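You operate a simulated robot arm through the tools that you are given. There is no shell and no other tool. Be economical: measure what you need, move in short steps, check, and stop when the job is done.

You are at the controls of a simulated robot arm. One attempt, no reset.

JOB
Set the blue dot head's wheel to blue, close it up and switch it on.
Fine: Move the grey slider to its other end too; lock its turn knob before the power goes on.

Only the result counts: the job must be done as asked and must still hold three seconds after the hand-in. Knocking over, shifting, dropping, spilling or breaking anything else fails it.

ROBOT AND FRAMES
A 6-joint arm with a two-finger parallel gripper on a trunk, on a base that drives. Base frame: it is fixed to the floor where the robot stands at the start and does not move with it; the origin is under the middle of the robot, x ahead of it, y to its left, z up; the surface under the hand at the start is at about z = 960. Readings come in mm, rad, newtons and seconds.
With the tool pointing down near the work surface it reaches from about 340 to 840 mm from the robot's upright axis, wherever it stands. Its first joint turns from -2.007 to 2.007 rad. Places, roughly: blue dot moving head [800, 200, 1100]; colour wheel in blue dot head [800, 200, 1300]; grey slider in blue dot head [800, 200, 1300]; lens cover of blue dot head [900, 300, 1300]; switch on blue dot head [800, 100, 1000]; switch on purple dot head [-5200, 5200, 800]; yellow turn knob on blue dot head [800, 100, 1300]; yellow turn knob on purple dot head [-5300, 5200, 1100]. Payload 3.43 kg.
The tool frame sits at the grasp point between the pads (the TCP): z along the fingers, y along the line on which they close. The tips reach 34 mm beyond it. Largest opening 128 mm; finger width 24, thickness 12; the body of the gripper, 48 by 130 mm, starts 96 mm behind the TCP.
Orientation is that of the tool frame in the base frame, as a unit quaternion [w, x, y, z]. With the fingers straight down and closing along the base's y, the tool's x points along the base's -x, its y along +y and its z along -z.

CONTROLS
- The arm moves only by the tool move_arm. Its argument "rows" is a list of rows, each an object of numbers (a shift or turn left out is 0, a gripper value left out holds the last): "rx", "ry", "rz": the turn, a rotation vector about the base's x, y, z in rad; "x", "y", "z": the shift along the base's x, y, z in mm; "fingers": the opening, from 0 (shut) to 1 (fully open). In form: [{"rx": .., "ry": .., "rz": .., "x": .., "y": .., "z": .., "fingers": ..}, ...]. A call has 1 to 10 rows; each row shifts and turns the commanded pose from where the row before left it. Each row takes 0.2 s and may step no farther than 50 mm and 0.15 rad from the row before; otherwise, or with a gripper value out of range, the whole call is refused. Where a pose cannot be reached the arm comes as near as it can. A force on the tool above 50 N (or 10 N above the force at the start of the call, whichever is more), or a blocked arm, ends the call early, and 0.2 s more pass. Each finger travels about 108 mm/s and halts on what it meets, pressing with about 26 N; the grip force reading is that of the motor and also rises with nothing between the fingers. The clock runs only during rows and for 0.2 s after the last one: add rows that do not move to give the fingers time. The reply holds the time, the measured pose of the TCP, the force on the tool along the base axes, the opening and the grip force, in the units named above and with some noise, with the torque about the TCP (base axes, N m) and any sound that the robot's microphone picked up.
- Cameras (640 x 400 px; columns grow to the right, rows downward): "scene" is now at [-3.5, 204.1, 1479.5]; the picture's right is [0.09, -1.00, 0.00], its down [-0.37, -0.03, -0.93] and it looks along [0.92, 0.08, -0.37] (base axes); focal length 270 px, centre (320, 200). "wrist" rides on the gripper at [76, -11, -160] in the tool frame; the picture's right is [0.15, 0.99, 0.00], its down [-0.88, 0.13, -0.46] and it looks along [-0.45, 0.07, 0.89] (tool axes); focal length 234 px, centre (320, 200). There is no depth. A picture from a camera that has moved, and an enlarged one, comes with that camera's place and axes in the base frame and with its lens.
- capture(camera): a new picture of that camera. The clock stands still meanwhile.
- lift_body(by): slides the trunk up (or, below 0, down) by that many mm; the arm and the scene camera ride with it, the base frame stays. It gives what a move gives, with no picture.
- drive_base(legs): drives the robot by 1 to 6 legs, each [ahead, turn to the left] in mm and rad, along the robot's own axes; the way and the turn of a leg run together, so that a leg with both is an arc; at most 1500 mm and 3.142 rad a leg. The arm and the cameras ride along, it lands a little off, and it stops where it bumps. It gives what a move gives.
- head_to(pan, tilt): turns the head with the scene camera to pan (to the left, within 1.798 rad either way) and tilt (down, from -0.506 to 1.204), counted from straight ahead of the robot. It gives what a move gives.
- zoom(camera, box): a new picture of the part [left, top, right, bottom] of that camera's present view, enlarged. The clock stands still meanwhile.
- hand_in(): hands the job in; it is judged then, once.

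Go step by step. Nothing tells you exact positions but the pictures and the camera data: compare them with the known pose of the tool, close in by small moves and look again before you grip or let go. The budget is 120 turns and 78 pictures, counting those below and the enlarged ones. Unless the task says otherwise, let go and move clear before handing in, and close with one line.

The tools are called after ">>>" as name(argument=value, ...) on one line, values as JSON. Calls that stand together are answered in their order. move_arm: Moves the arm, as the interface text tells. Its arguments: {"type":"object","properties":{"rows":{"type":"array"}},"required":["rows"]} The other tools are called the same way: lift_body (by) slides the trunk up or down; drive_base (legs) drives the base; head_to (pan, tilt) turns the head that bears the scene camera; capture (camera) takes a picture; zoom (camera, box) takes an enlarged picture of a part of a camera's view; hand_in () hands the job in.

At the start:

```text
time: 0.0
eef_pos: [495.8, 137.6, 999.7]
tool_rot: [0.0, 0.0, 1.0, 0.0]
ft_force: [-1.2, -0.6, -0.5]
moment: [-0.01, 0.02, -0.01]
gripper_width: 127.9
gripper_force: 0.1
trunk travel left (down, up): [-725.0, 65.0]
robot x, y, heading: [0.4, 2.4, -0.002]
head pan, tilt: [0.089, 0.384]
```

scene: 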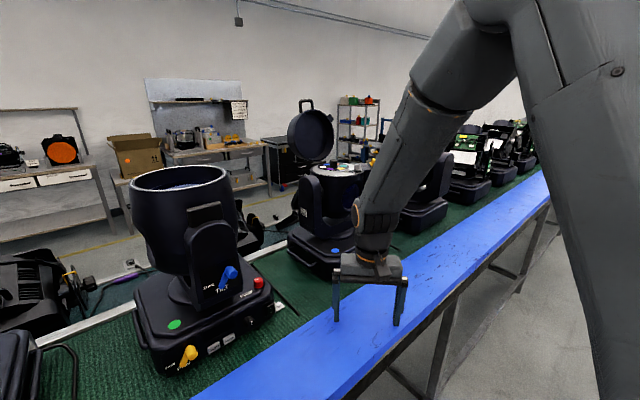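
wrist: 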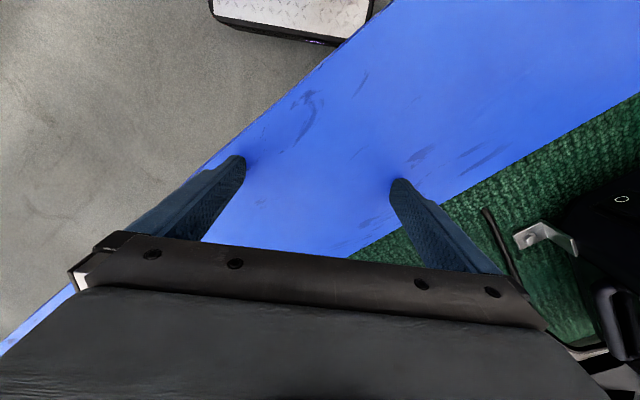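

I see an open head with a blue dot behind the gripper, with its lens cover up, and a green-dot head nearer on the left. I'll zoom in on the open head first.

>>> zoom(camera="scene", box=[260, 90, 420, 290])

>>> zoom(camera="scene", box=[120, 160, 300, 380])

```text
2.00 times, centred on (340, 190) of scene
camera zoom: at [-3.5, 204.1, 1479.5], right [0.09, -1.0, 0.0], down [-0.37, -0.03, -0.93], along [0.92, 0.08, -0.37], focal length 540 px, centre (280, 220)
```

zoom: 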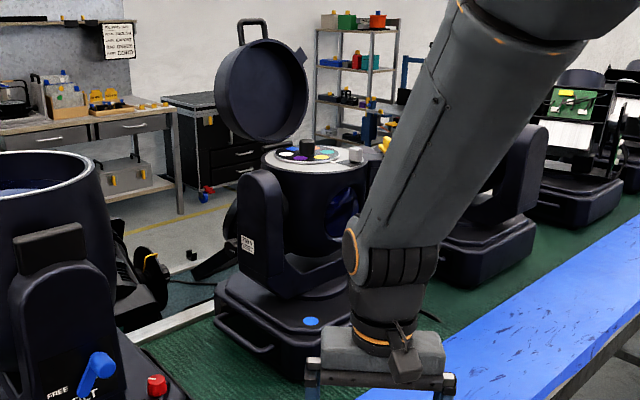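

```text
1.82 times, centred on (210, 270) of scene
camera zoom: at [-3.5, 204.1, 1479.5], right [0.09, -1.0, 0.0], down [-0.37, -0.03, -0.93], along [0.92, 0.08, -0.37], focal length 491 px, centre (520, 73)
```

zoom: 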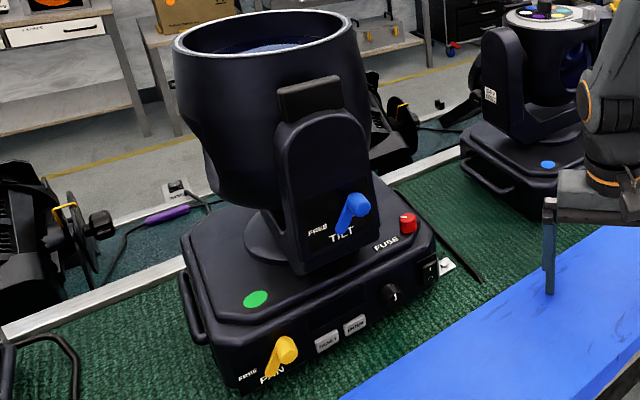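

The open head's knob and switch are behind the arm. I'll move the arm to the right to clear the view.

>>> move_arm(rows=[{"z": 50}, {"z": 50}, {"y": -50, "z": 30}, {"y": -50, "z": 30}, {"y": -50}, {"y": -50}, {"y": -50}, {"y": -50}])

>>> capture(camera="scene")

```text
refused: row 3 steps farther than a row can; nothing moved
```

```text
73 pictures are left
camera scene: at [-3.5, 204.1, 1479.5], right [0.09, -1.0, 0.0], down [-0.37, -0.03, -0.93], along [0.92, 0.08, -0.37], focal length 270 px, centre (320, 200)
```

scene: 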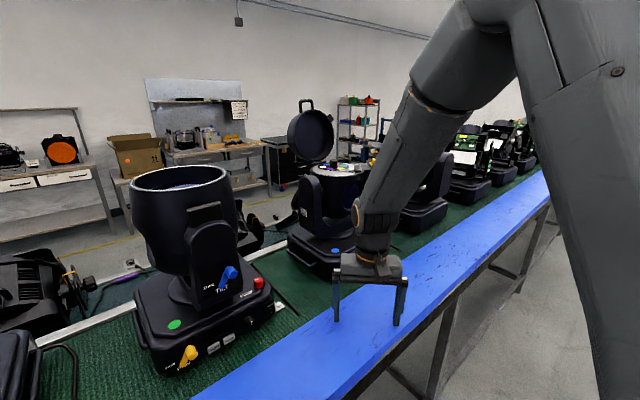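

One row was too long, so the call was refused. I'll resend it with smaller steps.

>>> move_arm(rows=[{"z": 50}, {"z": 50}, {"y": -40, "z": 28}, {"y": -40, "z": 28}, {"y": -50}, {"y": -50}, {"y": -50}, {"y": -50}, {"y": -50}])

```text
time: 2.0
eef_pos: [493.6, -192.4, 1155.2]
tool_rot: [0.001, -0.001, 1.0, 0.0]
ft_force: [-0.6, 0.6, 0.0]
moment: [-0.03, 0.01, 0.01]
gripper_width: 128.0
gripper_force: 0.1
trunk travel left (down, up): [-725.0, 65.0]
robot x, y, heading: [-1.8, 0.1, -0.004]
head pan, tilt: [0.089, 0.384]
```

>>> zoom(camera="scene", box=[280, 90, 400, 165])

>>> zoom(camera="scene", box=[280, 165, 440, 265])

```text
5.33 times, centred on (340, 128) of scene
camera zoom: at [-3.6, 204.4, 1479.4], right [0.09, -1.0, 0.0], down [-0.37, -0.03, -0.93], along [0.92, 0.08, -0.37], focal length 1440 px, centre (213, 587)
```

zoom: 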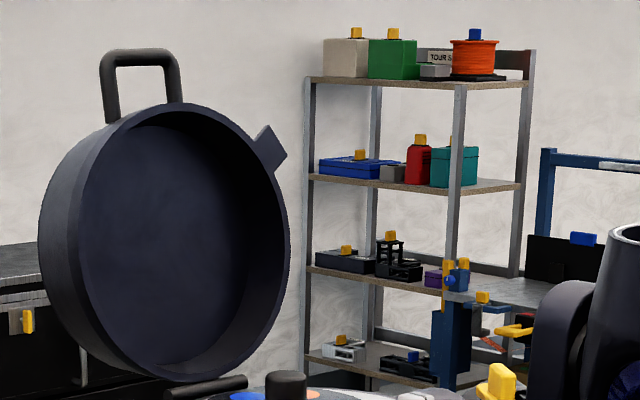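

```text
4.00 times, centred on (360, 215) of scene
camera zoom: at [-3.6, 204.4, 1479.4], right [0.09, -1.0, 0.0], down [-0.37, -0.03, -0.93], along [0.92, 0.08, -0.37], focal length 1080 px, centre (160, 140)
```

zoom: 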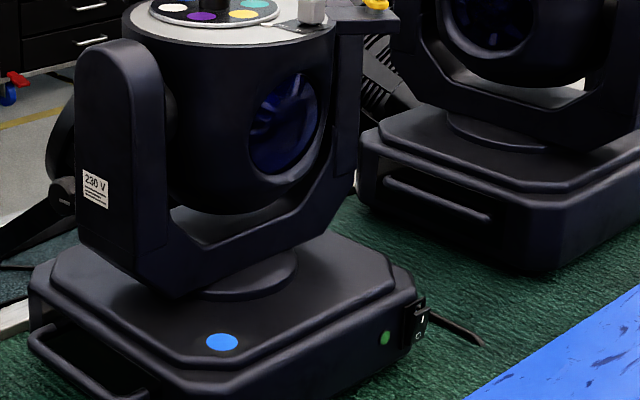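

The switch is on the right side of the base, and the wheel and slider are on top. Next I'll zoom in on the top and the switch.

>>> zoom(camera="scene", box=[310, 145, 390, 195])

>>> zoom(camera="scene", box=[360, 220, 408, 250])

```text
8.00 times, centred on (350, 170) of scene
camera zoom: at [-3.6, 204.4, 1479.4], right [0.09, -1.0, 0.0], down [-0.37, -0.03, -0.93], along [0.92, 0.08, -0.37], focal length 2160 px, centre (80, 440)
```

zoom: 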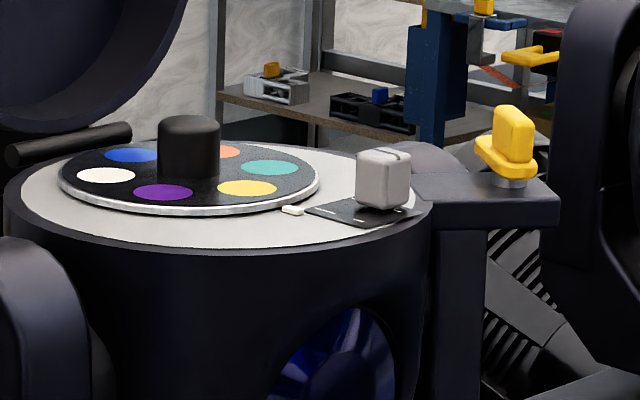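

```text
13.33 times, centred on (384, 235) of scene
camera zoom: at [-3.6, 204.4, 1479.4], right [0.09, -1.0, 0.0], down [-0.37, -0.03, -0.93], along [0.92, 0.08, -0.37], focal length 3601 px, centre (-533, -267)
```

zoom: 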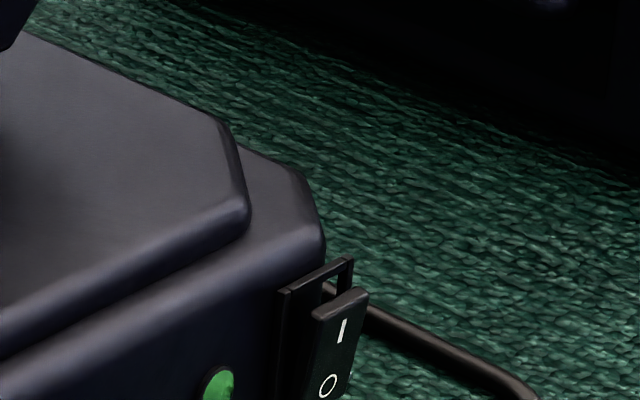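

The wheel hub is near (800, 230, 1275), the yellow knob near (798, 110, 1286), and the cover stands behind-left. I'll lift up and use the wrist camera to look from above.

>>> lift_body(by=65)

>>> move_arm(rows=[{"z": 50}, {"z": 50}, {"z": 50}, {"z": 50}, {"y": 50}, {"y": 50}, {"y": 50}, {"y": 50}, {"y": 50}, {"y": 50}])

>>> move_arm(rows=[{"x": 50}, {"x": 50}, {"x": 50}, {"x": 30, "y": 30}, {"y": 40}])

>>> capture(camera="wrist")

```text
time: 3.0
eef_pos: [495.8, -192.0, 1221.6]
tool_rot: [-0.001, 0.0, 1.0, 0.001]
ft_force: [-1.0, 0.3, -0.3]
moment: [-0.02, 0.02, -0.02]
gripper_width: 127.8
gripper_force: 0.2
trunk travel left (down, up): [-790.0, 0.0]
robot x, y, heading: [0.2, 0.5, -0.002]
head pan, tilt: [0.089, 0.384]
```

```text
time: 5.2
eef_pos: [493.9, 107.3, 1421.1]
tool_rot: [0.0, -0.001, 1.0, 0.0]
ft_force: [-0.6, -0.6, -0.5]
moment: [0.02, 0.01, -0.01]
gripper_width: 127.7
gripper_force: 0.0
trunk travel left (down, up): [-790.0, 0.0]
robot x, y, heading: [-2.6, 0.6, 0.002]
head pan, tilt: [0.089, 0.384]
```

```text
time: 6.4
eef_pos: [675.7, 177.4, 1422.2]
tool_rot: [0.0, 0.0, 1.0, 0.0]
ft_force: [0.0, 0.2, -0.1]
moment: [0.04, 0.03, -0.03]
gripper_width: 128.1
gripper_force: 0.0
trunk travel left (down, up): [-790.0, 0.0]
robot x, y, heading: [1.5, -4.5, -0.0]
head pan, tilt: [0.089, 0.384]
```

```text
68 pictures are left
camera wrist: at [600.9, 166.7, 1581.3], right [-0.15, 0.99, 0.0], down [0.88, 0.13, 0.46], along [0.45, 0.07, -0.89], focal length 234 px, centre (320, 200)
```

wrist: 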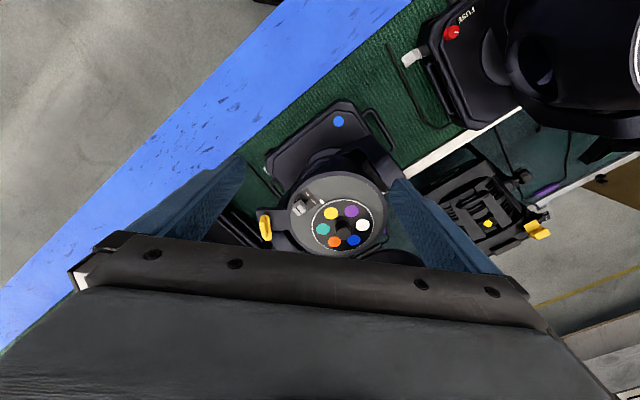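

The wheel, slider and knob all show from above. I'll zoom in on them.

>>> zoom(camera="wrist", box=[248, 160, 408, 260])

>>> zoom(camera="scene", box=[310, 165, 390, 215])

```text
4.00 times, centred on (328, 210) of wrist
camera zoom: at [600.9, 166.7, 1581.3], right [-0.15, 0.99, 0.0], down [0.88, 0.13, 0.46], along [0.45, 0.07, -0.89], focal length 937 px, centre (288, 160)
```

zoom: 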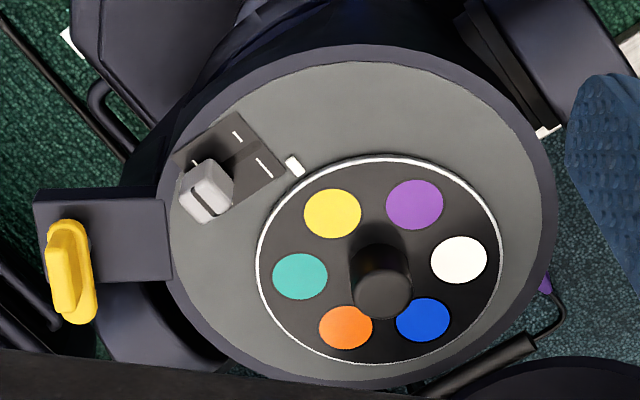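

```text
8.00 times, centred on (350, 190) of scene
camera zoom: at [-21.3, 203.7, 1544.6], right [0.09, -1.0, 0.0], down [-0.37, -0.03, -0.93], along [0.92, 0.08, -0.37], focal length 2160 px, centre (80, 280)
```

zoom: 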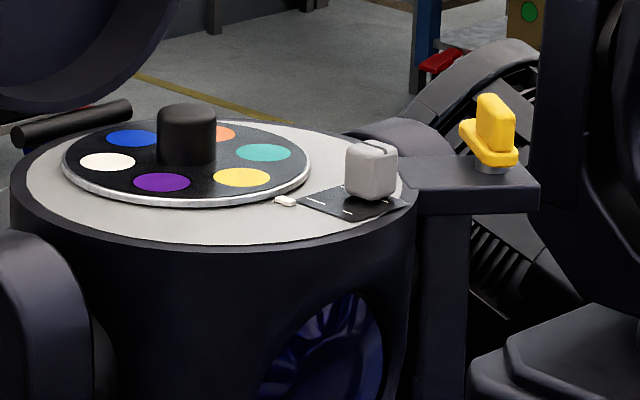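

The wheel face is centred near (799, 233, 1267), and its pointer at about 227° currently sits on yellow. Blue is opposite, so the wheel needs a 180° turn. Next is a closer look at the slider and knob.

>>> zoom(camera="wrist", box=[285, 185, 333, 215])

>>> zoom(camera="wrist", box=[250, 200, 298, 230])

>>> zoom(camera="scene", box=[285, 110, 349, 150])

```text
13.33 times, centred on (309, 200) of wrist
camera zoom: at [600.9, 166.7, 1581.3], right [-0.15, 0.99, 0.0], down [0.88, 0.13, 0.46], along [0.45, 0.07, -0.89], focal length 3122 px, centre (467, 200)
```

zoom: 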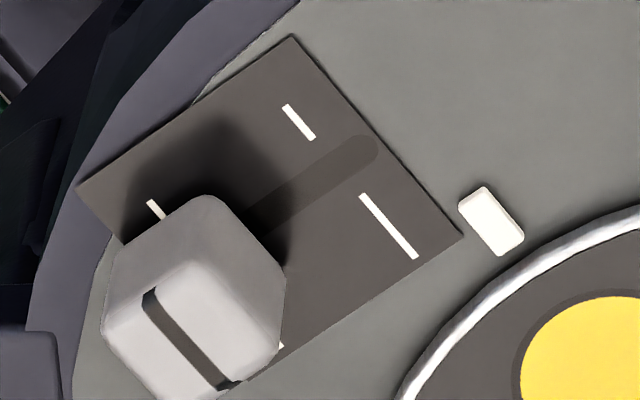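

```text
13.33 times, centred on (274, 215) of wrist
camera zoom: at [600.9, 166.7, 1581.3], right [-0.15, 0.99, 0.0], down [0.88, 0.13, 0.46], along [0.45, 0.07, -0.89], focal length 3122 px, centre (933, 0)
```

zoom: 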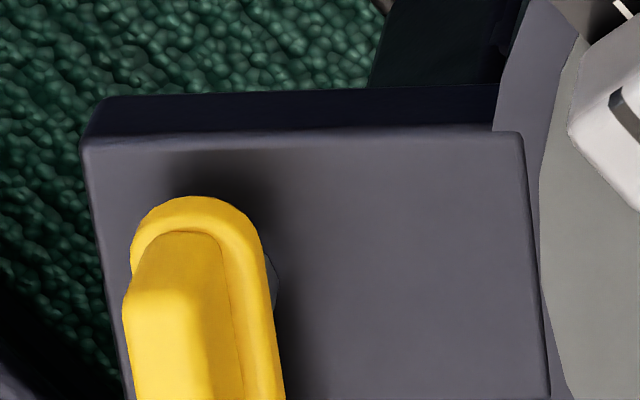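

```text
10.00 times, centred on (317, 130) of scene
camera zoom: at [-21.3, 203.7, 1544.6], right [0.09, -1.0, 0.0], down [-0.37, -0.03, -0.93], along [0.92, 0.08, -0.37], focal length 2701 px, centre (350, 900)
```

zoom: 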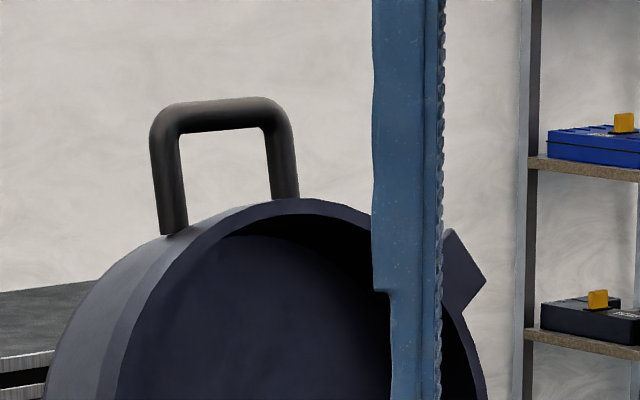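

The slider handle is at about (770, 164), with a slot running toward (757, 178). The yellow knob is near (812, 112) with its wing tangential, so I take it to be open. I'll start with the wheel: narrow the fingers and go above the hub.

>>> move_arm(rows=[{"x": 45, "y": 20, "fingers": 0.45}, {"x": 45, "y": 20}, {"x": 33, "y": 16}, {"z": -35}, {"z": -30}])

>>> capture(camera="wrist")

>>> capture(camera="scene")

```text
time: 7.6
eef_pos: [724.3, 206.5, 1335.1]
tool_rot: [0.0, 0.0, 1.0, 0.001]
ft_force: [-0.2, 0.3, -0.5]
moment: [0.0, 0.02, -0.02]
gripper_width: 57.5
gripper_force: 0.0
out of reach, approached as far as the arm can: row 1, 2, 3
trunk travel left (down, up): [-790.0, 0.0]
robot x, y, heading: [0.1, -3.8, -0.005]
head pan, tilt: [0.089, 0.384]
```

```text
62 pictures are left
camera wrist: at [650.0, 196.1, 1495.2], right [-0.15, 0.99, 0.0], down [0.88, 0.13, 0.46], along [0.45, 0.07, -0.89], focal length 234 px, centre (320, 200)
```

wrist: 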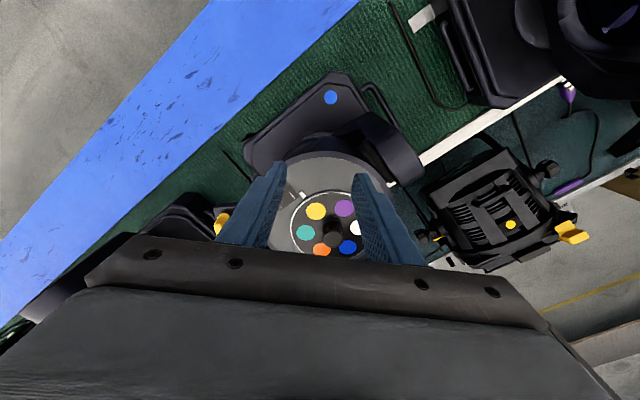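

```text
61 pictures are left
camera scene: at [-21.3, 204.2, 1544.5], right [0.09, -1.0, 0.0], down [-0.37, -0.03, -0.93], along [0.92, 0.08, -0.37], focal length 270 px, centre (320, 200)
```

scene: 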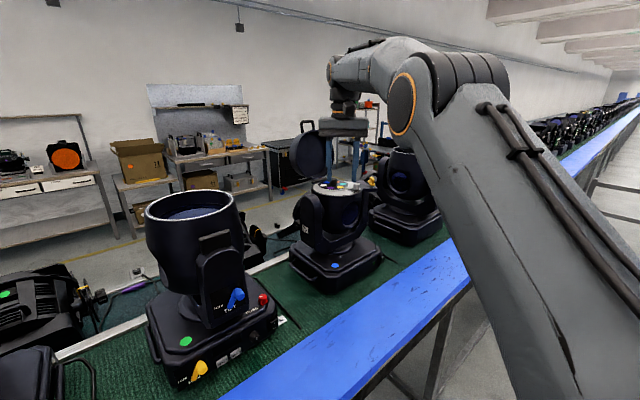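

The arm ran out of reach at x = 724 while it was high up. Now that it's lower, I'll see whether it can go further out.

>>> move_arm(rows=[{"x": 38, "y": 13}, {"x": 37, "y": 13}])

```text
time: 8.2
eef_pos: [754.0, 219.2, 1327.1]
tool_rot: [-0.001, 0.0, 1.0, 0.0]
ft_force: [-0.4, 0.3, -0.6]
moment: [-0.01, -0.01, 0.0]
gripper_width: 57.5
gripper_force: 0.1
out of reach, approached as far as the arm can: row 1, 2
trunk travel left (down, up): [-790.0, 0.0]
robot x, y, heading: [1.9, 1.4, 0.0]
head pan, tilt: [0.089, 0.384]
```

I need about 50 mm more reach here, and still more for the cover, so the base should go closer. First I'll retract the arm, then look down at the bench edge.

>>> move_arm(rows=[{"x": -20, "z": 40}, {"x": -30, "z": 40}, {"x": -45, "y": -20}, {"x": -45, "y": -20}, {"x": -45, "y": -20}, {"x": -45, "y": -20}])

>>> head_to(pan=0.0, tilt=1.15)

>>> capture(camera="scene")

```text
time: 9.6
eef_pos: [525.0, 139.0, 1408.5]
tool_rot: [-0.001, 0.0, 1.0, 0.001]
ft_force: [0.8, 0.4, -0.6]
moment: [-0.04, 0.07, 0.0]
gripper_width: 57.4
gripper_force: 0.0
trunk travel left (down, up): [-790.0, 0.0]
robot x, y, heading: [0.0, 0.9, 0.003]
head pan, tilt: [0.089, 0.384]
```

```text
time: 10.8
eef_pos: [525.1, 138.3, 1407.8]
tool_rot: [0.0, -0.001, 1.0, 0.0]
ft_force: [-0.4, 0.7, -0.3]
moment: [-0.01, -0.01, -0.01]
gripper_width: 57.5
gripper_force: 0.1
trunk travel left (down, up): [-790.0, 0.0]
robot x, y, heading: [3.2, 0.7, 0.002]
head pan, tilt: [0.0, 1.15]
```

```text
60 pictures are left
camera scene: at [-54.4, 195.9, 1483.1], right [0.0, -1.0, 0.0], down [-0.91, 0.0, -0.41], along [0.41, 0.0, -0.91], focal length 270 px, centre (320, 200)
```

scene: 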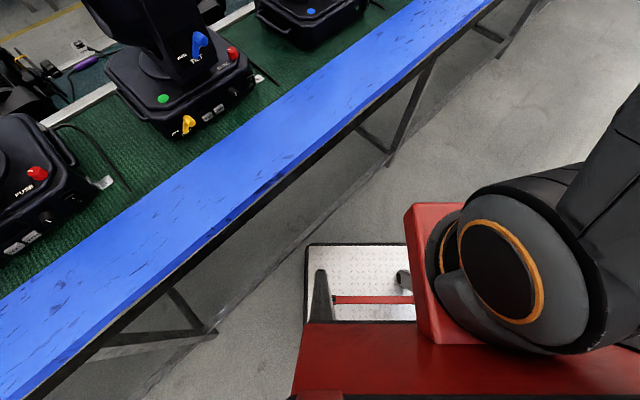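

The bench has open space under it, so the low base can slide in between its legs. I'll drive ahead 200 mm.

>>> drive_base(legs=[[200, 0]])

>>> head_to(pan=0.15, tilt=0.5)

>>> capture(camera="scene")

```text
time: 11.7
eef_pos: [549.4, 140.0, 1408.4]
tool_rot: [-0.002, -0.004, 1.0, 0.0]
ft_force: [0.6, -0.7, -0.2]
moment: [-0.03, 0.03, 0.0]
gripper_width: 57.6
gripper_force: 0.1
trunk travel left (down, up): [-790.0, 0.0]
robot x, y, heading: [24.8, -4.5, 0.012]
head pan, tilt: [0.0, 1.15]
stopped in leg 1: the robot was blocked; the commanded pose is now the measured one
```

```text
time: 12.7
eef_pos: [548.7, 140.5, 1408.0]
tool_rot: [-0.001, -0.004, 1.0, 0.0]
ft_force: [0.3, 0.4, -0.1]
moment: [-0.02, -0.01, 0.0]
gripper_width: 57.3
gripper_force: 0.0
trunk travel left (down, up): [-790.0, 0.0]
robot x, y, heading: [23.5, -2.6, 0.012]
head pan, tilt: [0.15, 0.499]
```

```text
59 pictures are left
camera scene: at [-1.3, 205.3, 1533.8], right [0.16, -0.99, 0.0], down [-0.47, -0.08, -0.88], along [0.87, 0.14, -0.48], focal length 270 px, centre (320, 200)
```

scene: 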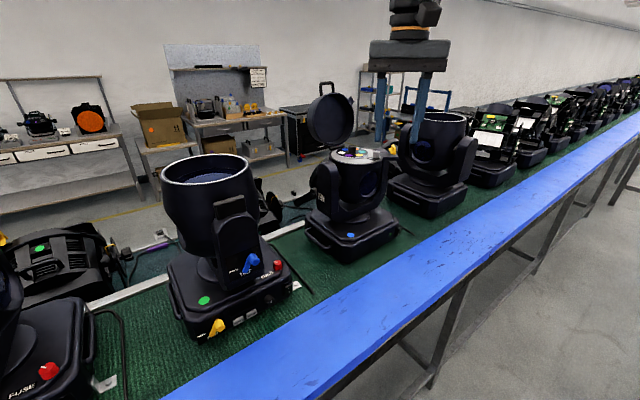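

The base bumped after 24 mm because its corner hit the bench edge. I'll back off, drive along the bench until I'm opposite the head, turn square to the bench and then approach.

>>> drive_base(legs=[[-85, 0], [0, -0.797], [440, 0], [0, 1.571]])

```text
time: 21.9
eef_pos: [528.4, 154.2, 1407.6]
tool_rot: [-0.001, -0.38, 0.925, -0.001]
ft_force: [-0.4, -0.1, -0.2]
moment: [-0.02, 0.02, -0.01]
gripper_width: 57.5
gripper_force: 0.0
trunk travel left (down, up): [-790.0, 0.0]
robot x, y, heading: [250.3, -314.0, 0.777]
head pan, tilt: [0.15, 0.499]
```

>>> drive_base(legs=[[120, 0]])

>>> head_to(pan=-0.1, tilt=0.5)

>>> capture(camera="scene")

```text
time: 23.1
eef_pos: [613.9, 237.1, 1407.2]
tool_rot: [0.0, -0.379, 0.925, 0.0]
ft_force: [-0.3, 0.2, 0.6]
moment: [0.01, -0.02, -0.01]
gripper_width: 57.7
gripper_force: 0.0
trunk travel left (down, up): [-790.0, 0.0]
robot x, y, heading: [336.5, -230.9, 0.783]
head pan, tilt: [0.15, 0.499]
```

```text
time: 23.9
eef_pos: [614.1, 237.9, 1409.0]
tool_rot: [0.001, -0.379, 0.925, 0.0]
ft_force: [0.4, 0.3, 0.3]
moment: [-0.01, 0.04, 0.01]
gripper_width: 57.8
gripper_force: 0.0
trunk travel left (down, up): [-790.0, 0.0]
robot x, y, heading: [336.9, -234.3, 0.776]
head pan, tilt: [-0.099, 0.499]
```

```text
58 pictures are left
camera scene: at [189.5, -113.4, 1533.9], right [0.63, -0.78, 0.0], down [-0.37, -0.3, -0.88], along [0.68, 0.55, -0.48], focal length 270 px, centre (320, 200)
```

scene: 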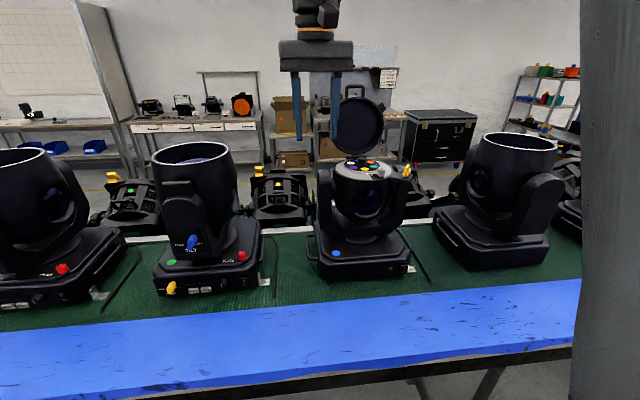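

I'm now squarely in front of the head. Next I'll move above the hub and check the alignment.

>>> move_arm(rows=[{"x": 45, "y": -1}, {"x": 45, "y": -1}, {"x": 45, "y": -1}, {"x": 49, "y": -1}, {"z": -40}, {"z": -30}, {"z": 0}])

>>> capture(camera="wrist")

>>> zoom(camera="scene", box=[300, 80, 428, 180])

```text
time: 25.5
eef_pos: [799.2, 233.0, 1338.8]
tool_rot: [0.0, -0.38, 0.925, 0.001]
ft_force: [0.2, 0.1, -0.2]
moment: [0.01, -0.04, 0.01]
gripper_width: 57.5
gripper_force: 0.1
trunk travel left (down, up): [-790.0, 0.0]
robot x, y, heading: [334.7, -228.2, 0.777]
head pan, tilt: [-0.099, 0.499]
```

```text
57 pictures are left
camera wrist: at [753.9, 173.4, 1498.3], right [-0.8, 0.6, 0.0], down [0.54, 0.71, 0.45], along [0.27, 0.36, -0.89], focal length 234 px, centre (320, 200)
```

wrist: 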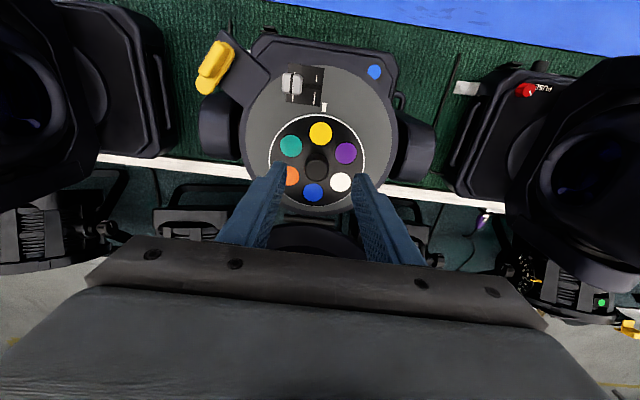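

```text
4.00 times, centred on (364, 130) of scene
camera zoom: at [189.7, -113.4, 1533.9], right [0.63, -0.78, 0.0], down [-0.37, -0.3, -0.88], along [0.68, 0.55, -0.48], focal length 1080 px, centre (144, 480)
```

zoom: 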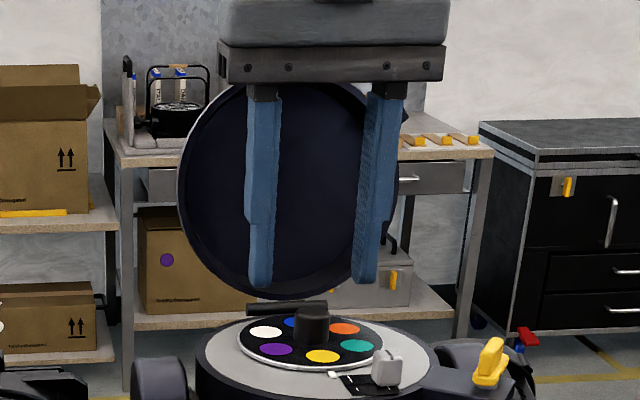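

>>> zoom(camera="wrist", box=[256, 110, 384, 190])

```text
5.00 times, centred on (320, 150) of wrist
camera zoom: at [753.9, 173.4, 1498.3], right [-0.8, 0.6, 0.0], down [0.54, 0.71, 0.45], along [0.27, 0.36, -0.89], focal length 1171 px, centre (320, 450)
```

zoom: 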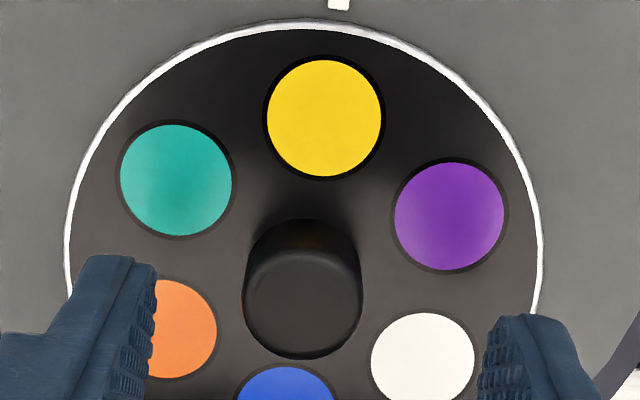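

The hub is under the TCP to within about 2 mm. I'll descend and grip it.

>>> move_arm(rows=[{"x": 1.5, "y": -1, "z": -16}, {"z": -16}, {"fingers": 0.12}, {}, {}])

```text
time: 26.7
eef_pos: [800.3, 232.9, 1306.9]
tool_rot: [0.0, -0.379, 0.925, -0.001]
ft_force: [6.6, -5.7, -3.9]
moment: [0.73, -0.67, -0.01]
gripper_width: 23.9
gripper_force: 45.2
trunk travel left (down, up): [-790.0, 0.0]
robot x, y, heading: [336.7, -232.1, 0.773]
head pan, tilt: [-0.099, 0.499]
```

>>> move_arm(rows=[{"x": 1, "y": -1}, {"rz": 0.14}, {"rz": 0.14}, {"rz": 0.14}, {"rz": 0.14}])

>>> zoom(camera="scene", box=[300, 130, 428, 210])

```text
time: 27.9
eef_pos: [802.6, 232.2, 1306.2]
tool_rot: [0.001, -0.62, 0.784, -0.001]
ft_force: [12.8, -2.2, 2.3]
moment: [-1.05, 0.07, -0.03]
gripper_width: 23.6
gripper_force: 45.4
trunk travel left (down, up): [-790.0, 0.0]
robot x, y, heading: [337.3, -232.6, 0.778]
head pan, tilt: [-0.099, 0.499]
```

```text
5.00 times, centred on (364, 170) of scene
camera zoom: at [190.7, -113.6, 1534.0], right [0.63, -0.78, 0.0], down [-0.37, -0.3, -0.88], along [0.68, 0.55, -0.48], focal length 1350 px, centre (100, 350)
```

zoom: 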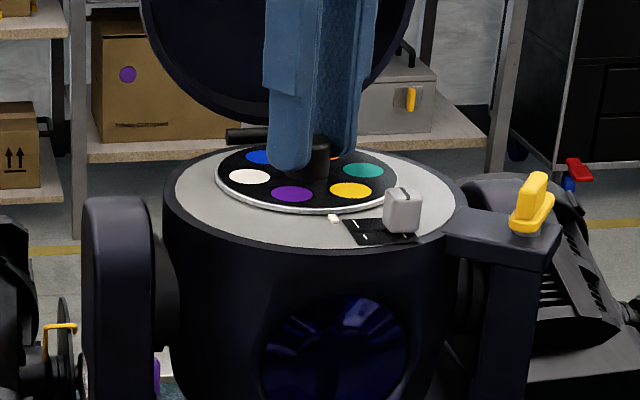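

The wheel is turning with the grip, about 32° so far. I'll relieve the side force a little and carry on.

>>> move_arm(rows=[{"x": -1.5}, {}])

>>> move_arm(rows=[{"rz": 0.145}, {"rz": 0.145}, {"rz": 0.145}, {"rz": 0.145}, {"rz": 0.145}, {"rz": 0.145}, {"rz": 0.141}])

```text
time: 28.5
eef_pos: [801.3, 231.2, 1306.2]
tool_rot: [0.001, -0.62, 0.785, -0.001]
ft_force: [27.0, -3.5, 2.4]
moment: [-0.15, -0.46, -0.1]
gripper_width: 23.7
gripper_force: 44.7
trunk travel left (down, up): [-790.0, 0.0]
robot x, y, heading: [338.4, -231.4, 0.774]
head pan, tilt: [-0.099, 0.499]
```

```text
time: 30.1
eef_pos: [801.8, 234.0, 1305.8]
tool_rot: [-0.002, 0.923, -0.385, 0.001]
ft_force: [36.8, 13.6, 7.0]
moment: [0.3, -0.72, -0.36]
gripper_width: 23.7
gripper_force: 44.9
trunk travel left (down, up): [-790.0, 0.0]
robot x, y, heading: [338.7, -229.0, 0.777]
head pan, tilt: [-0.099, 0.499]
```

The force reading is the push on the tool, so the TCP should shift +x. I'll relieve it, release and check the wheel.

>>> move_arm(rows=[{"x": 3, "y": 1}, {}, {"fingers": 0.42}, {}, {}])

>>> zoom(camera="scene", box=[300, 130, 428, 210])

```text
time: 31.3
eef_pos: [801.8, 232.3, 1307.0]
tool_rot: [-0.001, 0.922, -0.386, -0.001]
ft_force: [0.4, -0.5, -0.8]
moment: [0.01, 0.02, 0.01]
gripper_width: 53.8
gripper_force: 0.1
trunk travel left (down, up): [-790.0, 0.0]
robot x, y, heading: [335.0, -227.3, 0.775]
head pan, tilt: [-0.099, 0.499]
```

```text
5.00 times, centred on (364, 170) of scene
camera zoom: at [189.9, -113.8, 1533.9], right [0.63, -0.78, 0.0], down [-0.37, -0.3, -0.88], along [0.68, 0.55, -0.48], focal length 1350 px, centre (100, 350)
```

zoom: 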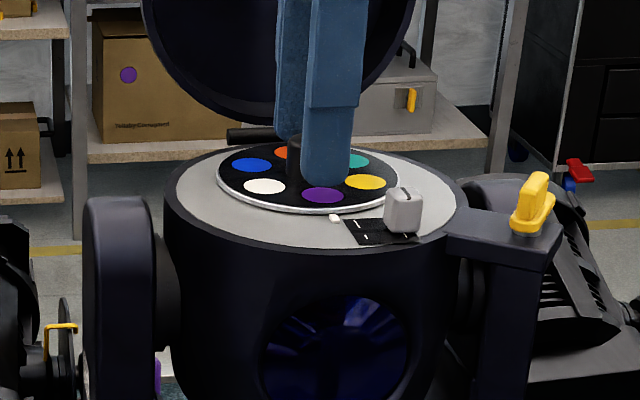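

Purple now sits at the pointer, so it looks like there are 60° detents. Blue needs 120° more counter-clockwise. I'll rotate back with the fingers open, then regrip.

>>> move_arm(rows=[{"z": 3, "rz": -0.15}, {"rz": -0.15}, {"rz": -0.15}, {"rz": -0.15}, {"rz": -0.15}, {"rz": -0.15}, {"rz": -0.15}, {"rz": -0.15}])

>>> move_arm(rows=[{"rz": -0.15}, {"rz": -0.15}, {"rz": -0.15}, {"rz": -0.15}, {"rz": -0.15}, {"rz": -0.15, "z": -3}, {"fingers": 0.12}, {}, {}])

```text
time: 33.1
eef_pos: [802.7, 232.4, 1309.6]
tool_rot: [0.0, -0.542, 0.84, -0.001]
ft_force: [0.7, 0.0, -0.3]
moment: [-0.02, 0.03, -0.02]
gripper_width: 54.0
gripper_force: 0.0
trunk travel left (down, up): [-790.0, 0.0]
robot x, y, heading: [339.0, -230.7, 0.778]
head pan, tilt: [-0.099, 0.499]
```

```text
time: 35.1
eef_pos: [801.6, 232.8, 1305.8]
tool_rot: [-0.001, -0.125, 0.992, 0.001]
ft_force: [-0.6, 3.5, -0.7]
moment: [0.58, -0.33, -0.15]
gripper_width: 23.5
gripper_force: 44.5
trunk travel left (down, up): [-790.0, 0.0]
robot x, y, heading: [338.8, -232.7, 0.781]
head pan, tilt: [-0.099, 0.499]
```

>>> move_arm(rows=[{"rz": 0.15}, {"rz": 0.15}, {"rz": 0.15}, {"rz": 0.15}, {"rz": 0.15}, {"rz": 0.15}, {"rz": 0.15}])

>>> zoom(camera="scene", box=[300, 130, 428, 210])

```text
time: 36.7
eef_pos: [801.7, 232.6, 1306.1]
tool_rot: [-0.001, -0.606, 0.795, -0.001]
ft_force: [0.5, 0.6, -1.3]
moment: [0.08, 0.31, -0.43]
gripper_width: 23.3
gripper_force: 45.2
trunk travel left (down, up): [-790.0, 0.0]
robot x, y, heading: [335.8, -228.7, 0.774]
head pan, tilt: [-0.099, 0.499]
```

```text
5.00 times, centred on (364, 170) of scene
camera zoom: at [190.0, -113.7, 1533.9], right [0.63, -0.78, 0.0], down [-0.37, -0.3, -0.88], along [0.68, 0.55, -0.48], focal length 1350 px, centre (100, 350)
```

zoom: 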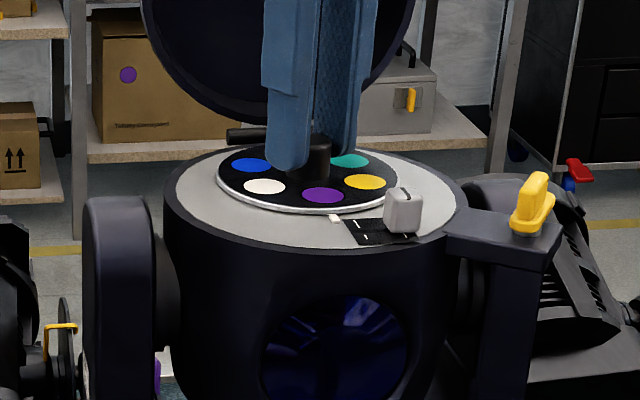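

The fingers slipped on the hub this time. The first turn, which had some sideways preload, carried the wheel. I'll go back, regrip and add a preload along the closing axis while turning.

>>> move_arm(rows=[{"fingers": 0.4}, {}, {"rz": -0.15}, {"rz": -0.15}, {"rz": -0.15}, {"rz": -0.15}, {"rz": -0.15}, {"rz": -0.15}, {"rz": -0.15}])

>>> move_arm(rows=[{"z": -2, "fingers": 0.1}, {}, {}, {"x": -0.63, "y": 2.4}, {}])

```text
time: 38.7
eef_pos: [802.5, 232.4, 1306.2]
tool_rot: [-0.001, -0.123, 0.992, 0.0]
ft_force: [-0.2, 0.8, 0.1]
moment: [0.0, 0.01, -0.02]
gripper_width: 51.1
gripper_force: 0.0
trunk travel left (down, up): [-790.0, 0.0]
robot x, y, heading: [336.1, -231.9, 0.778]
head pan, tilt: [-0.099, 0.499]
```

```text
time: 39.9
eef_pos: [801.0, 233.2, 1305.5]
tool_rot: [0.0, -0.124, 0.992, 0.0]
ft_force: [1.5, -10.6, 16.5]
moment: [-0.05, -0.67, -0.03]
gripper_width: 23.5
gripper_force: 44.9
trunk travel left (down, up): [-790.0, 0.0]
robot x, y, heading: [337.4, -231.2, 0.78]
head pan, tilt: [-0.099, 0.499]
```

>>> move_arm(rows=[{"x": -0.4, "y": 1.6}, {"rz": 0.15, "x": -0.45, "y": -0.4}, {"rz": 0.15, "x": -0.45, "y": -0.4}, {"rz": 0.15, "x": -0.45, "y": -0.4}, {"rz": 0.15, "x": -0.45, "y": -0.4}])

>>> zoom(camera="scene", box=[300, 130, 428, 210])

```text
time: 41.1
eef_pos: [800.1, 233.9, 1301.7]
tool_rot: [0.0, -0.413, 0.911, -0.001]
ft_force: [13.1, -23.8, -3.6]
moment: [-0.57, -0.33, -0.14]
gripper_width: 27.8
gripper_force: 12.9
trunk travel left (down, up): [-790.0, 0.0]
robot x, y, heading: [334.7, -231.4, 0.778]
head pan, tilt: [-0.099, 0.499]
```

```text
5.00 times, centred on (364, 170) of scene
camera zoom: at [191.3, -115.4, 1534.0], right [0.63, -0.78, 0.0], down [-0.37, -0.3, -0.88], along [0.68, 0.55, -0.48], focal length 1350 px, centre (100, 350)
```

zoom: 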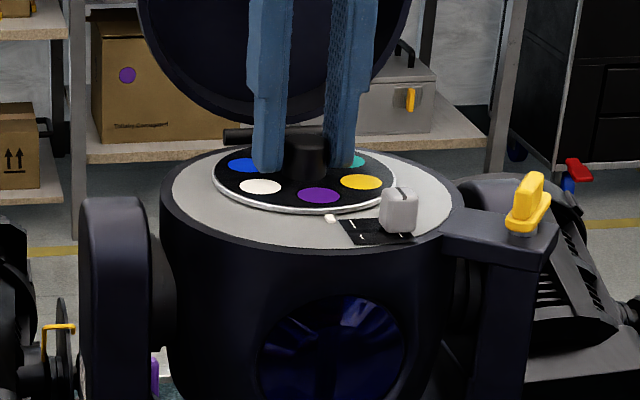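

The wheel stayed at purple and the fingers slid, so purple may be a stop in this direction. I'll recentre, regrip without preload and try turning clockwise.

>>> move_arm(rows=[{"fingers": 0.4}, {"z": 4}, {"x": 1.6, "y": -1.3, "z": 1}, {}])

```text
time: 42.1
eef_pos: [799.8, 234.4, 1308.0]
tool_rot: [-0.001, -0.412, 0.911, 0.0]
ft_force: [-0.7, 0.3, 0.2]
moment: [0.01, 0.02, 0.0]
gripper_width: 51.2
gripper_force: 0.0
trunk travel left (down, up): [-790.0, 0.0]
robot x, y, heading: [337.4, -228.0, 0.78]
head pan, tilt: [-0.099, 0.499]
```

>>> move_arm(rows=[{"x": 1.8, "y": -1.8, "rz": 0.15}, {"rz": 0.15}, {"rz": 0.15}, {"rz": 0.15}, {"rz": 0.15}, {"z": -1, "fingers": 0.1}, {}, {}])

>>> move_arm(rows=[{"rz": -0.12}, {"rz": -0.12}])

>>> move_arm(rows=[{"rz": -0.15}, {"rz": -0.15}, {"rz": -0.15}])

>>> zoom(camera="scene", box=[300, 130, 428, 210])

```text
time: 43.9
eef_pos: [802.0, 232.0, 1308.1]
tool_rot: [0.0, 0.717, -0.697, 0.001]
ft_force: [5.6, 1.9, 7.3]
moment: [-0.45, -0.15, -0.01]
gripper_width: 23.4
gripper_force: 44.6
trunk travel left (down, up): [-790.0, 0.0]
robot x, y, heading: [340.6, -229.9, 0.781]
head pan, tilt: [-0.099, 0.499]
```

```text
time: 44.5
eef_pos: [801.7, 231.2, 1308.9]
tool_rot: [0.0, -0.628, 0.778, -0.001]
ft_force: [6.3, 3.5, 10.8]
moment: [-0.53, -0.01, -0.01]
gripper_width: 23.2
gripper_force: 45.2
trunk travel left (down, up): [-790.0, 0.0]
robot x, y, heading: [338.2, -229.4, 0.78]
head pan, tilt: [-0.099, 0.499]
```

```text
time: 45.3
eef_pos: [801.5, 232.0, 1309.9]
tool_rot: [0.0, -0.439, 0.899, 0.0]
ft_force: [0.8, 3.9, 14.4]
moment: [0.45, -0.29, 0.01]
gripper_width: 23.1
gripper_force: 45.0
trunk travel left (down, up): [-790.0, 0.0]
robot x, y, heading: [338.9, -233.9, 0.775]
head pan, tilt: [-0.099, 0.499]
```

```text
5.00 times, centred on (364, 170) of scene
camera zoom: at [189.6, -114.1, 1533.9], right [0.63, -0.78, 0.0], down [-0.37, -0.3, -0.88], along [0.68, 0.55, -0.48], focal length 1350 px, centre (100, 350)
```

zoom: 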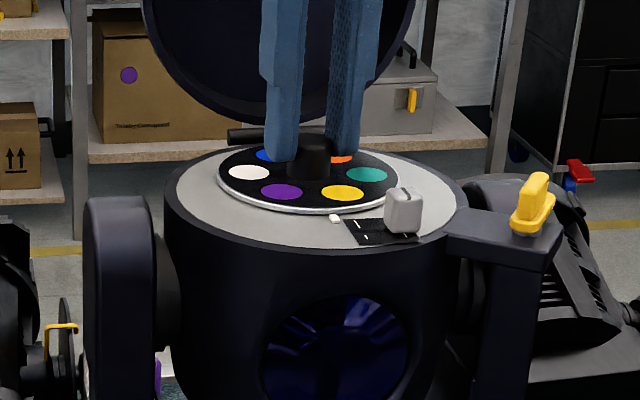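

The wheel turns freely clockwise (40° with no torque), so purple is a counter-clockwise stop and blue must be reached clockwise. I'll continue clockwise.

>>> move_arm(rows=[{"rz": -0.15}, {"rz": -0.15}, {"rz": -0.15}, {"rz": -0.15}, {"rz": -0.15}, {"rz": -0.15}, {"rz": -0.15}, {"rz": -0.15}, {"rz": -0.15}])

>>> zoom(camera="scene", box=[300, 130, 428, 210])

```text
time: 47.3
eef_pos: [800.4, 233.9, 1309.2]
tool_rot: [0.0, 0.219, 0.976, 0.0]
ft_force: [-4.0, 23.5, 24.4]
moment: [0.48, -0.38, 0.0]
gripper_width: 23.0
gripper_force: 44.7
trunk travel left (down, up): [-790.0, 0.0]
robot x, y, heading: [334.5, -231.6, 0.779]
head pan, tilt: [-0.099, 0.499]
```

```text
5.00 times, centred on (364, 170) of scene
camera zoom: at [188.8, -112.8, 1533.7], right [0.63, -0.78, 0.0], down [-0.37, -0.3, -0.88], along [0.68, 0.55, -0.48], focal length 1350 px, centre (100, 350)
```

zoom: 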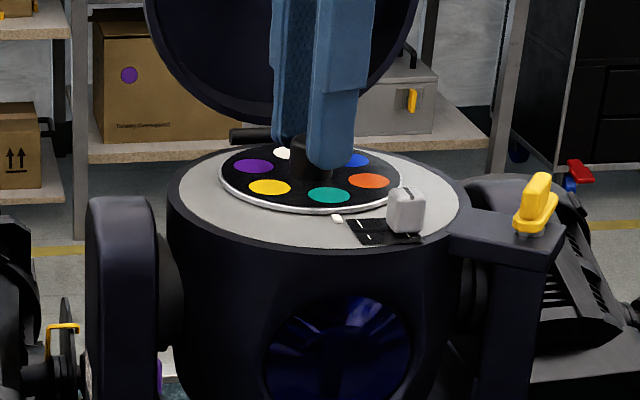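

Teal is now almost at the pointer, so about 123° is left. I'll release, rotate back and regrip.

>>> move_arm(rows=[{"fingers": 0.4}, {}, {"x": 0.5, "y": -0.5, "rz": 0.15}, {"rz": 0.15}, {"rz": 0.15}, {"rz": 0.15}, {"rz": 0.15}, {"rz": 0.15}, {"rz": 0.15}, {"rz": 0.15}])

>>> move_arm(rows=[{"rz": 0.15}, {"rz": 0.15}, {"rz": 0.15}, {"rz": 0.15}, {"rz": 0.15}, {"rz": 0.15}, {}])

```text
time: 49.5
eef_pos: [801.9, 231.6, 1308.7]
tool_rot: [0.0, -0.373, 0.928, 0.0]
ft_force: [0.4, -0.7, 0.0]
moment: [0.03, 0.02, -0.01]
gripper_width: 51.3
gripper_force: 0.1
trunk travel left (down, up): [-790.0, 0.0]
robot x, y, heading: [336.4, -231.9, 0.78]
head pan, tilt: [-0.099, 0.499]
```

```text
time: 51.1
eef_pos: [803.6, 231.3, 1308.4]
tool_rot: [0.0, 0.738, -0.675, 0.001]
ft_force: [0.2, 0.1, -0.1]
moment: [-0.02, -0.01, -0.02]
gripper_width: 51.1
gripper_force: 0.1
trunk travel left (down, up): [-790.0, 0.0]
robot x, y, heading: [336.0, -231.2, 0.773]
head pan, tilt: [-0.099, 0.499]
```

>>> move_arm(rows=[{"x": -1, "y": 1, "z": -1, "fingers": 0.1}, {}, {}, {"rz": -0.15}, {"rz": -0.15}, {"rz": -0.15}, {"rz": -0.15}, {"rz": -0.15}, {"rz": -0.15}, {"rz": -0.15}])

>>> move_arm(rows=[{"rz": -0.15}, {"rz": -0.15}, {"rz": -0.15}, {"rz": -0.15}, {"rz": -0.15}, {"rz": -0.15}])

>>> zoom(camera="scene", box=[300, 130, 428, 210])

```text
time: 53.3
eef_pos: [801.6, 231.7, 1308.1]
tool_rot: [0.001, -0.3, 0.954, 0.001]
ft_force: [-0.3, 0.4, 16.2]
moment: [0.22, -0.26, 0.01]
gripper_width: 23.2
gripper_force: 45.1
trunk travel left (down, up): [-790.0, 0.0]
robot x, y, heading: [336.0, -233.1, 0.776]
head pan, tilt: [-0.099, 0.499]
```

```text
time: 54.7
eef_pos: [801.5, 234.0, 1307.9]
tool_rot: [0.0, 0.146, 0.989, 0.001]
ft_force: [-2.3, 11.2, 16.5]
moment: [0.1, -0.5, -0.01]
gripper_width: 23.1
gripper_force: 45.1
trunk travel left (down, up): [-790.0, 0.0]
robot x, y, heading: [337.6, -231.9, 0.786]
head pan, tilt: [-0.099, 0.499]
```

```text
5.00 times, centred on (364, 170) of scene
camera zoom: at [189.1, -113.4, 1533.8], right [0.63, -0.78, 0.0], down [-0.37, -0.3, -0.88], along [0.68, 0.55, -0.48], focal length 1350 px, centre (100, 350)
```

zoom: 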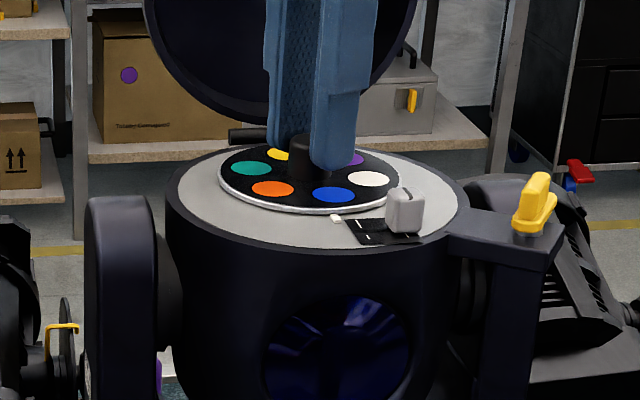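

Blue is close to the pointer. I'll release, lift and check precisely with the wrist camera.

>>> move_arm(rows=[{"fingers": 0.4}, {}, {"z": 25}, {"z": 30, "x": -30, "y": -30}, {"x": -30, "y": -30}, {}])

>>> capture(camera="wrist")

```text
refused: row 4 steps farther than a row can; nothing moved
```

```text
47 pictures are left
camera wrist: at [726.7, 245.1, 1467.9], right [0.14, 0.99, 0.0], down [0.88, -0.13, 0.46], along [0.45, -0.07, -0.89], focal length 234 px, centre (320, 200)
```

wrist: 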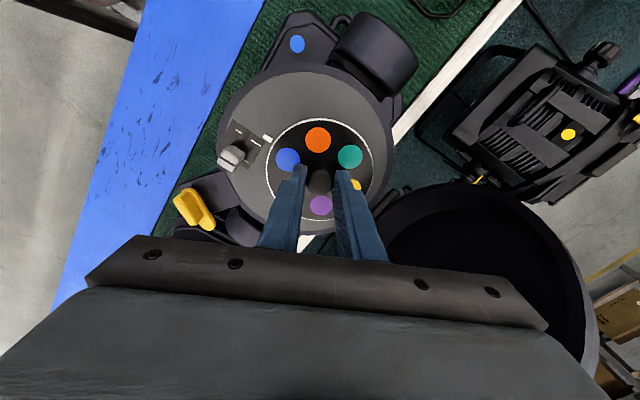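

>>> zoom(camera="wrist", box=[256, 115, 384, 195])

```text
5.00 times, centred on (320, 155) of wrist
camera zoom: at [726.7, 245.1, 1467.9], right [0.14, 0.99, 0.0], down [0.88, -0.13, 0.46], along [0.45, -0.07, -0.89], focal length 1171 px, centre (320, 425)
```

zoom: 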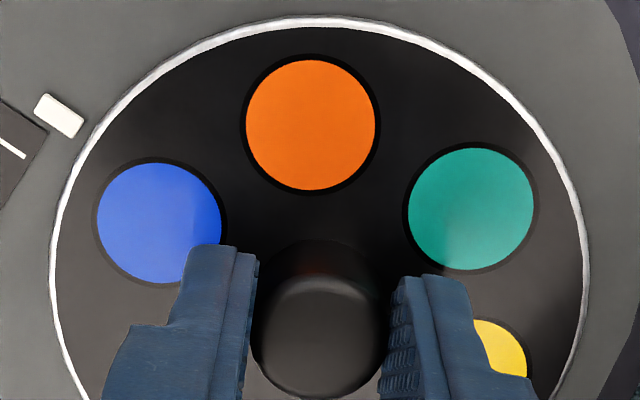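

Still gripped, blue measures about 234.5° against the pointer at about 225.5°. I'll turn 9° more clockwise, then release and lift.

>>> move_arm(rows=[{"rz": -0.08}, {"rz": -0.077}, {}, {"fingers": 0.4}, {}, {"z": 25}, {"z": 30}, {"x": -25, "y": -25}, {"x": -25, "y": -25}, {}])

>>> capture(camera="wrist")

>>> zoom(camera="wrist", box=[256, 145, 400, 235])

```text
time: 56.9
eef_pos: [752.3, 180.8, 1363.9]
tool_rot: [-0.001, 0.221, 0.975, 0.0]
ft_force: [1.2, 0.1, 0.3]
moment: [0.04, -0.04, -0.02]
gripper_width: 51.1
gripper_force: 0.1
trunk travel left (down, up): [-790.0, 0.0]
robot x, y, heading: [337.0, -230.8, 0.777]
head pan, tilt: [-0.099, 0.499]
```

```text
45 pictures are left
camera wrist: at [680.6, 204.6, 1523.0], right [0.3, 0.96, 0.0], down [0.85, -0.26, 0.46], along [0.43, -0.14, -0.89], focal length 234 px, centre (320, 200)
```

wrist: 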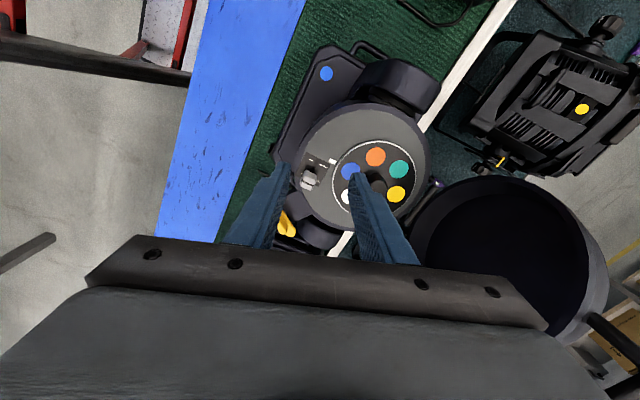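

```text
4.44 times, centred on (328, 190) of wrist
camera zoom: at [680.6, 204.6, 1523.0], right [0.3, 0.96, 0.0], down [0.85, -0.26, 0.46], along [0.43, -0.14, -0.89], focal length 1041 px, centre (284, 244)
```

zoom: 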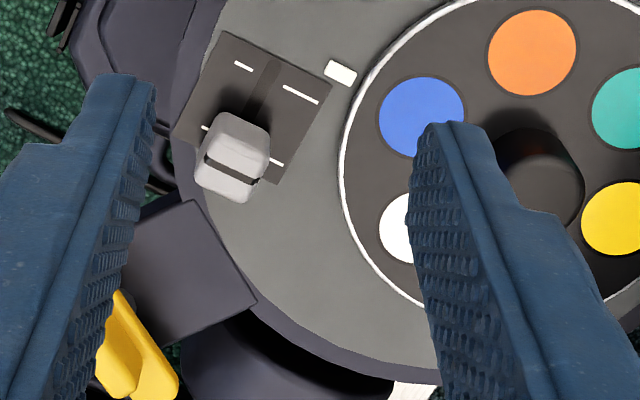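

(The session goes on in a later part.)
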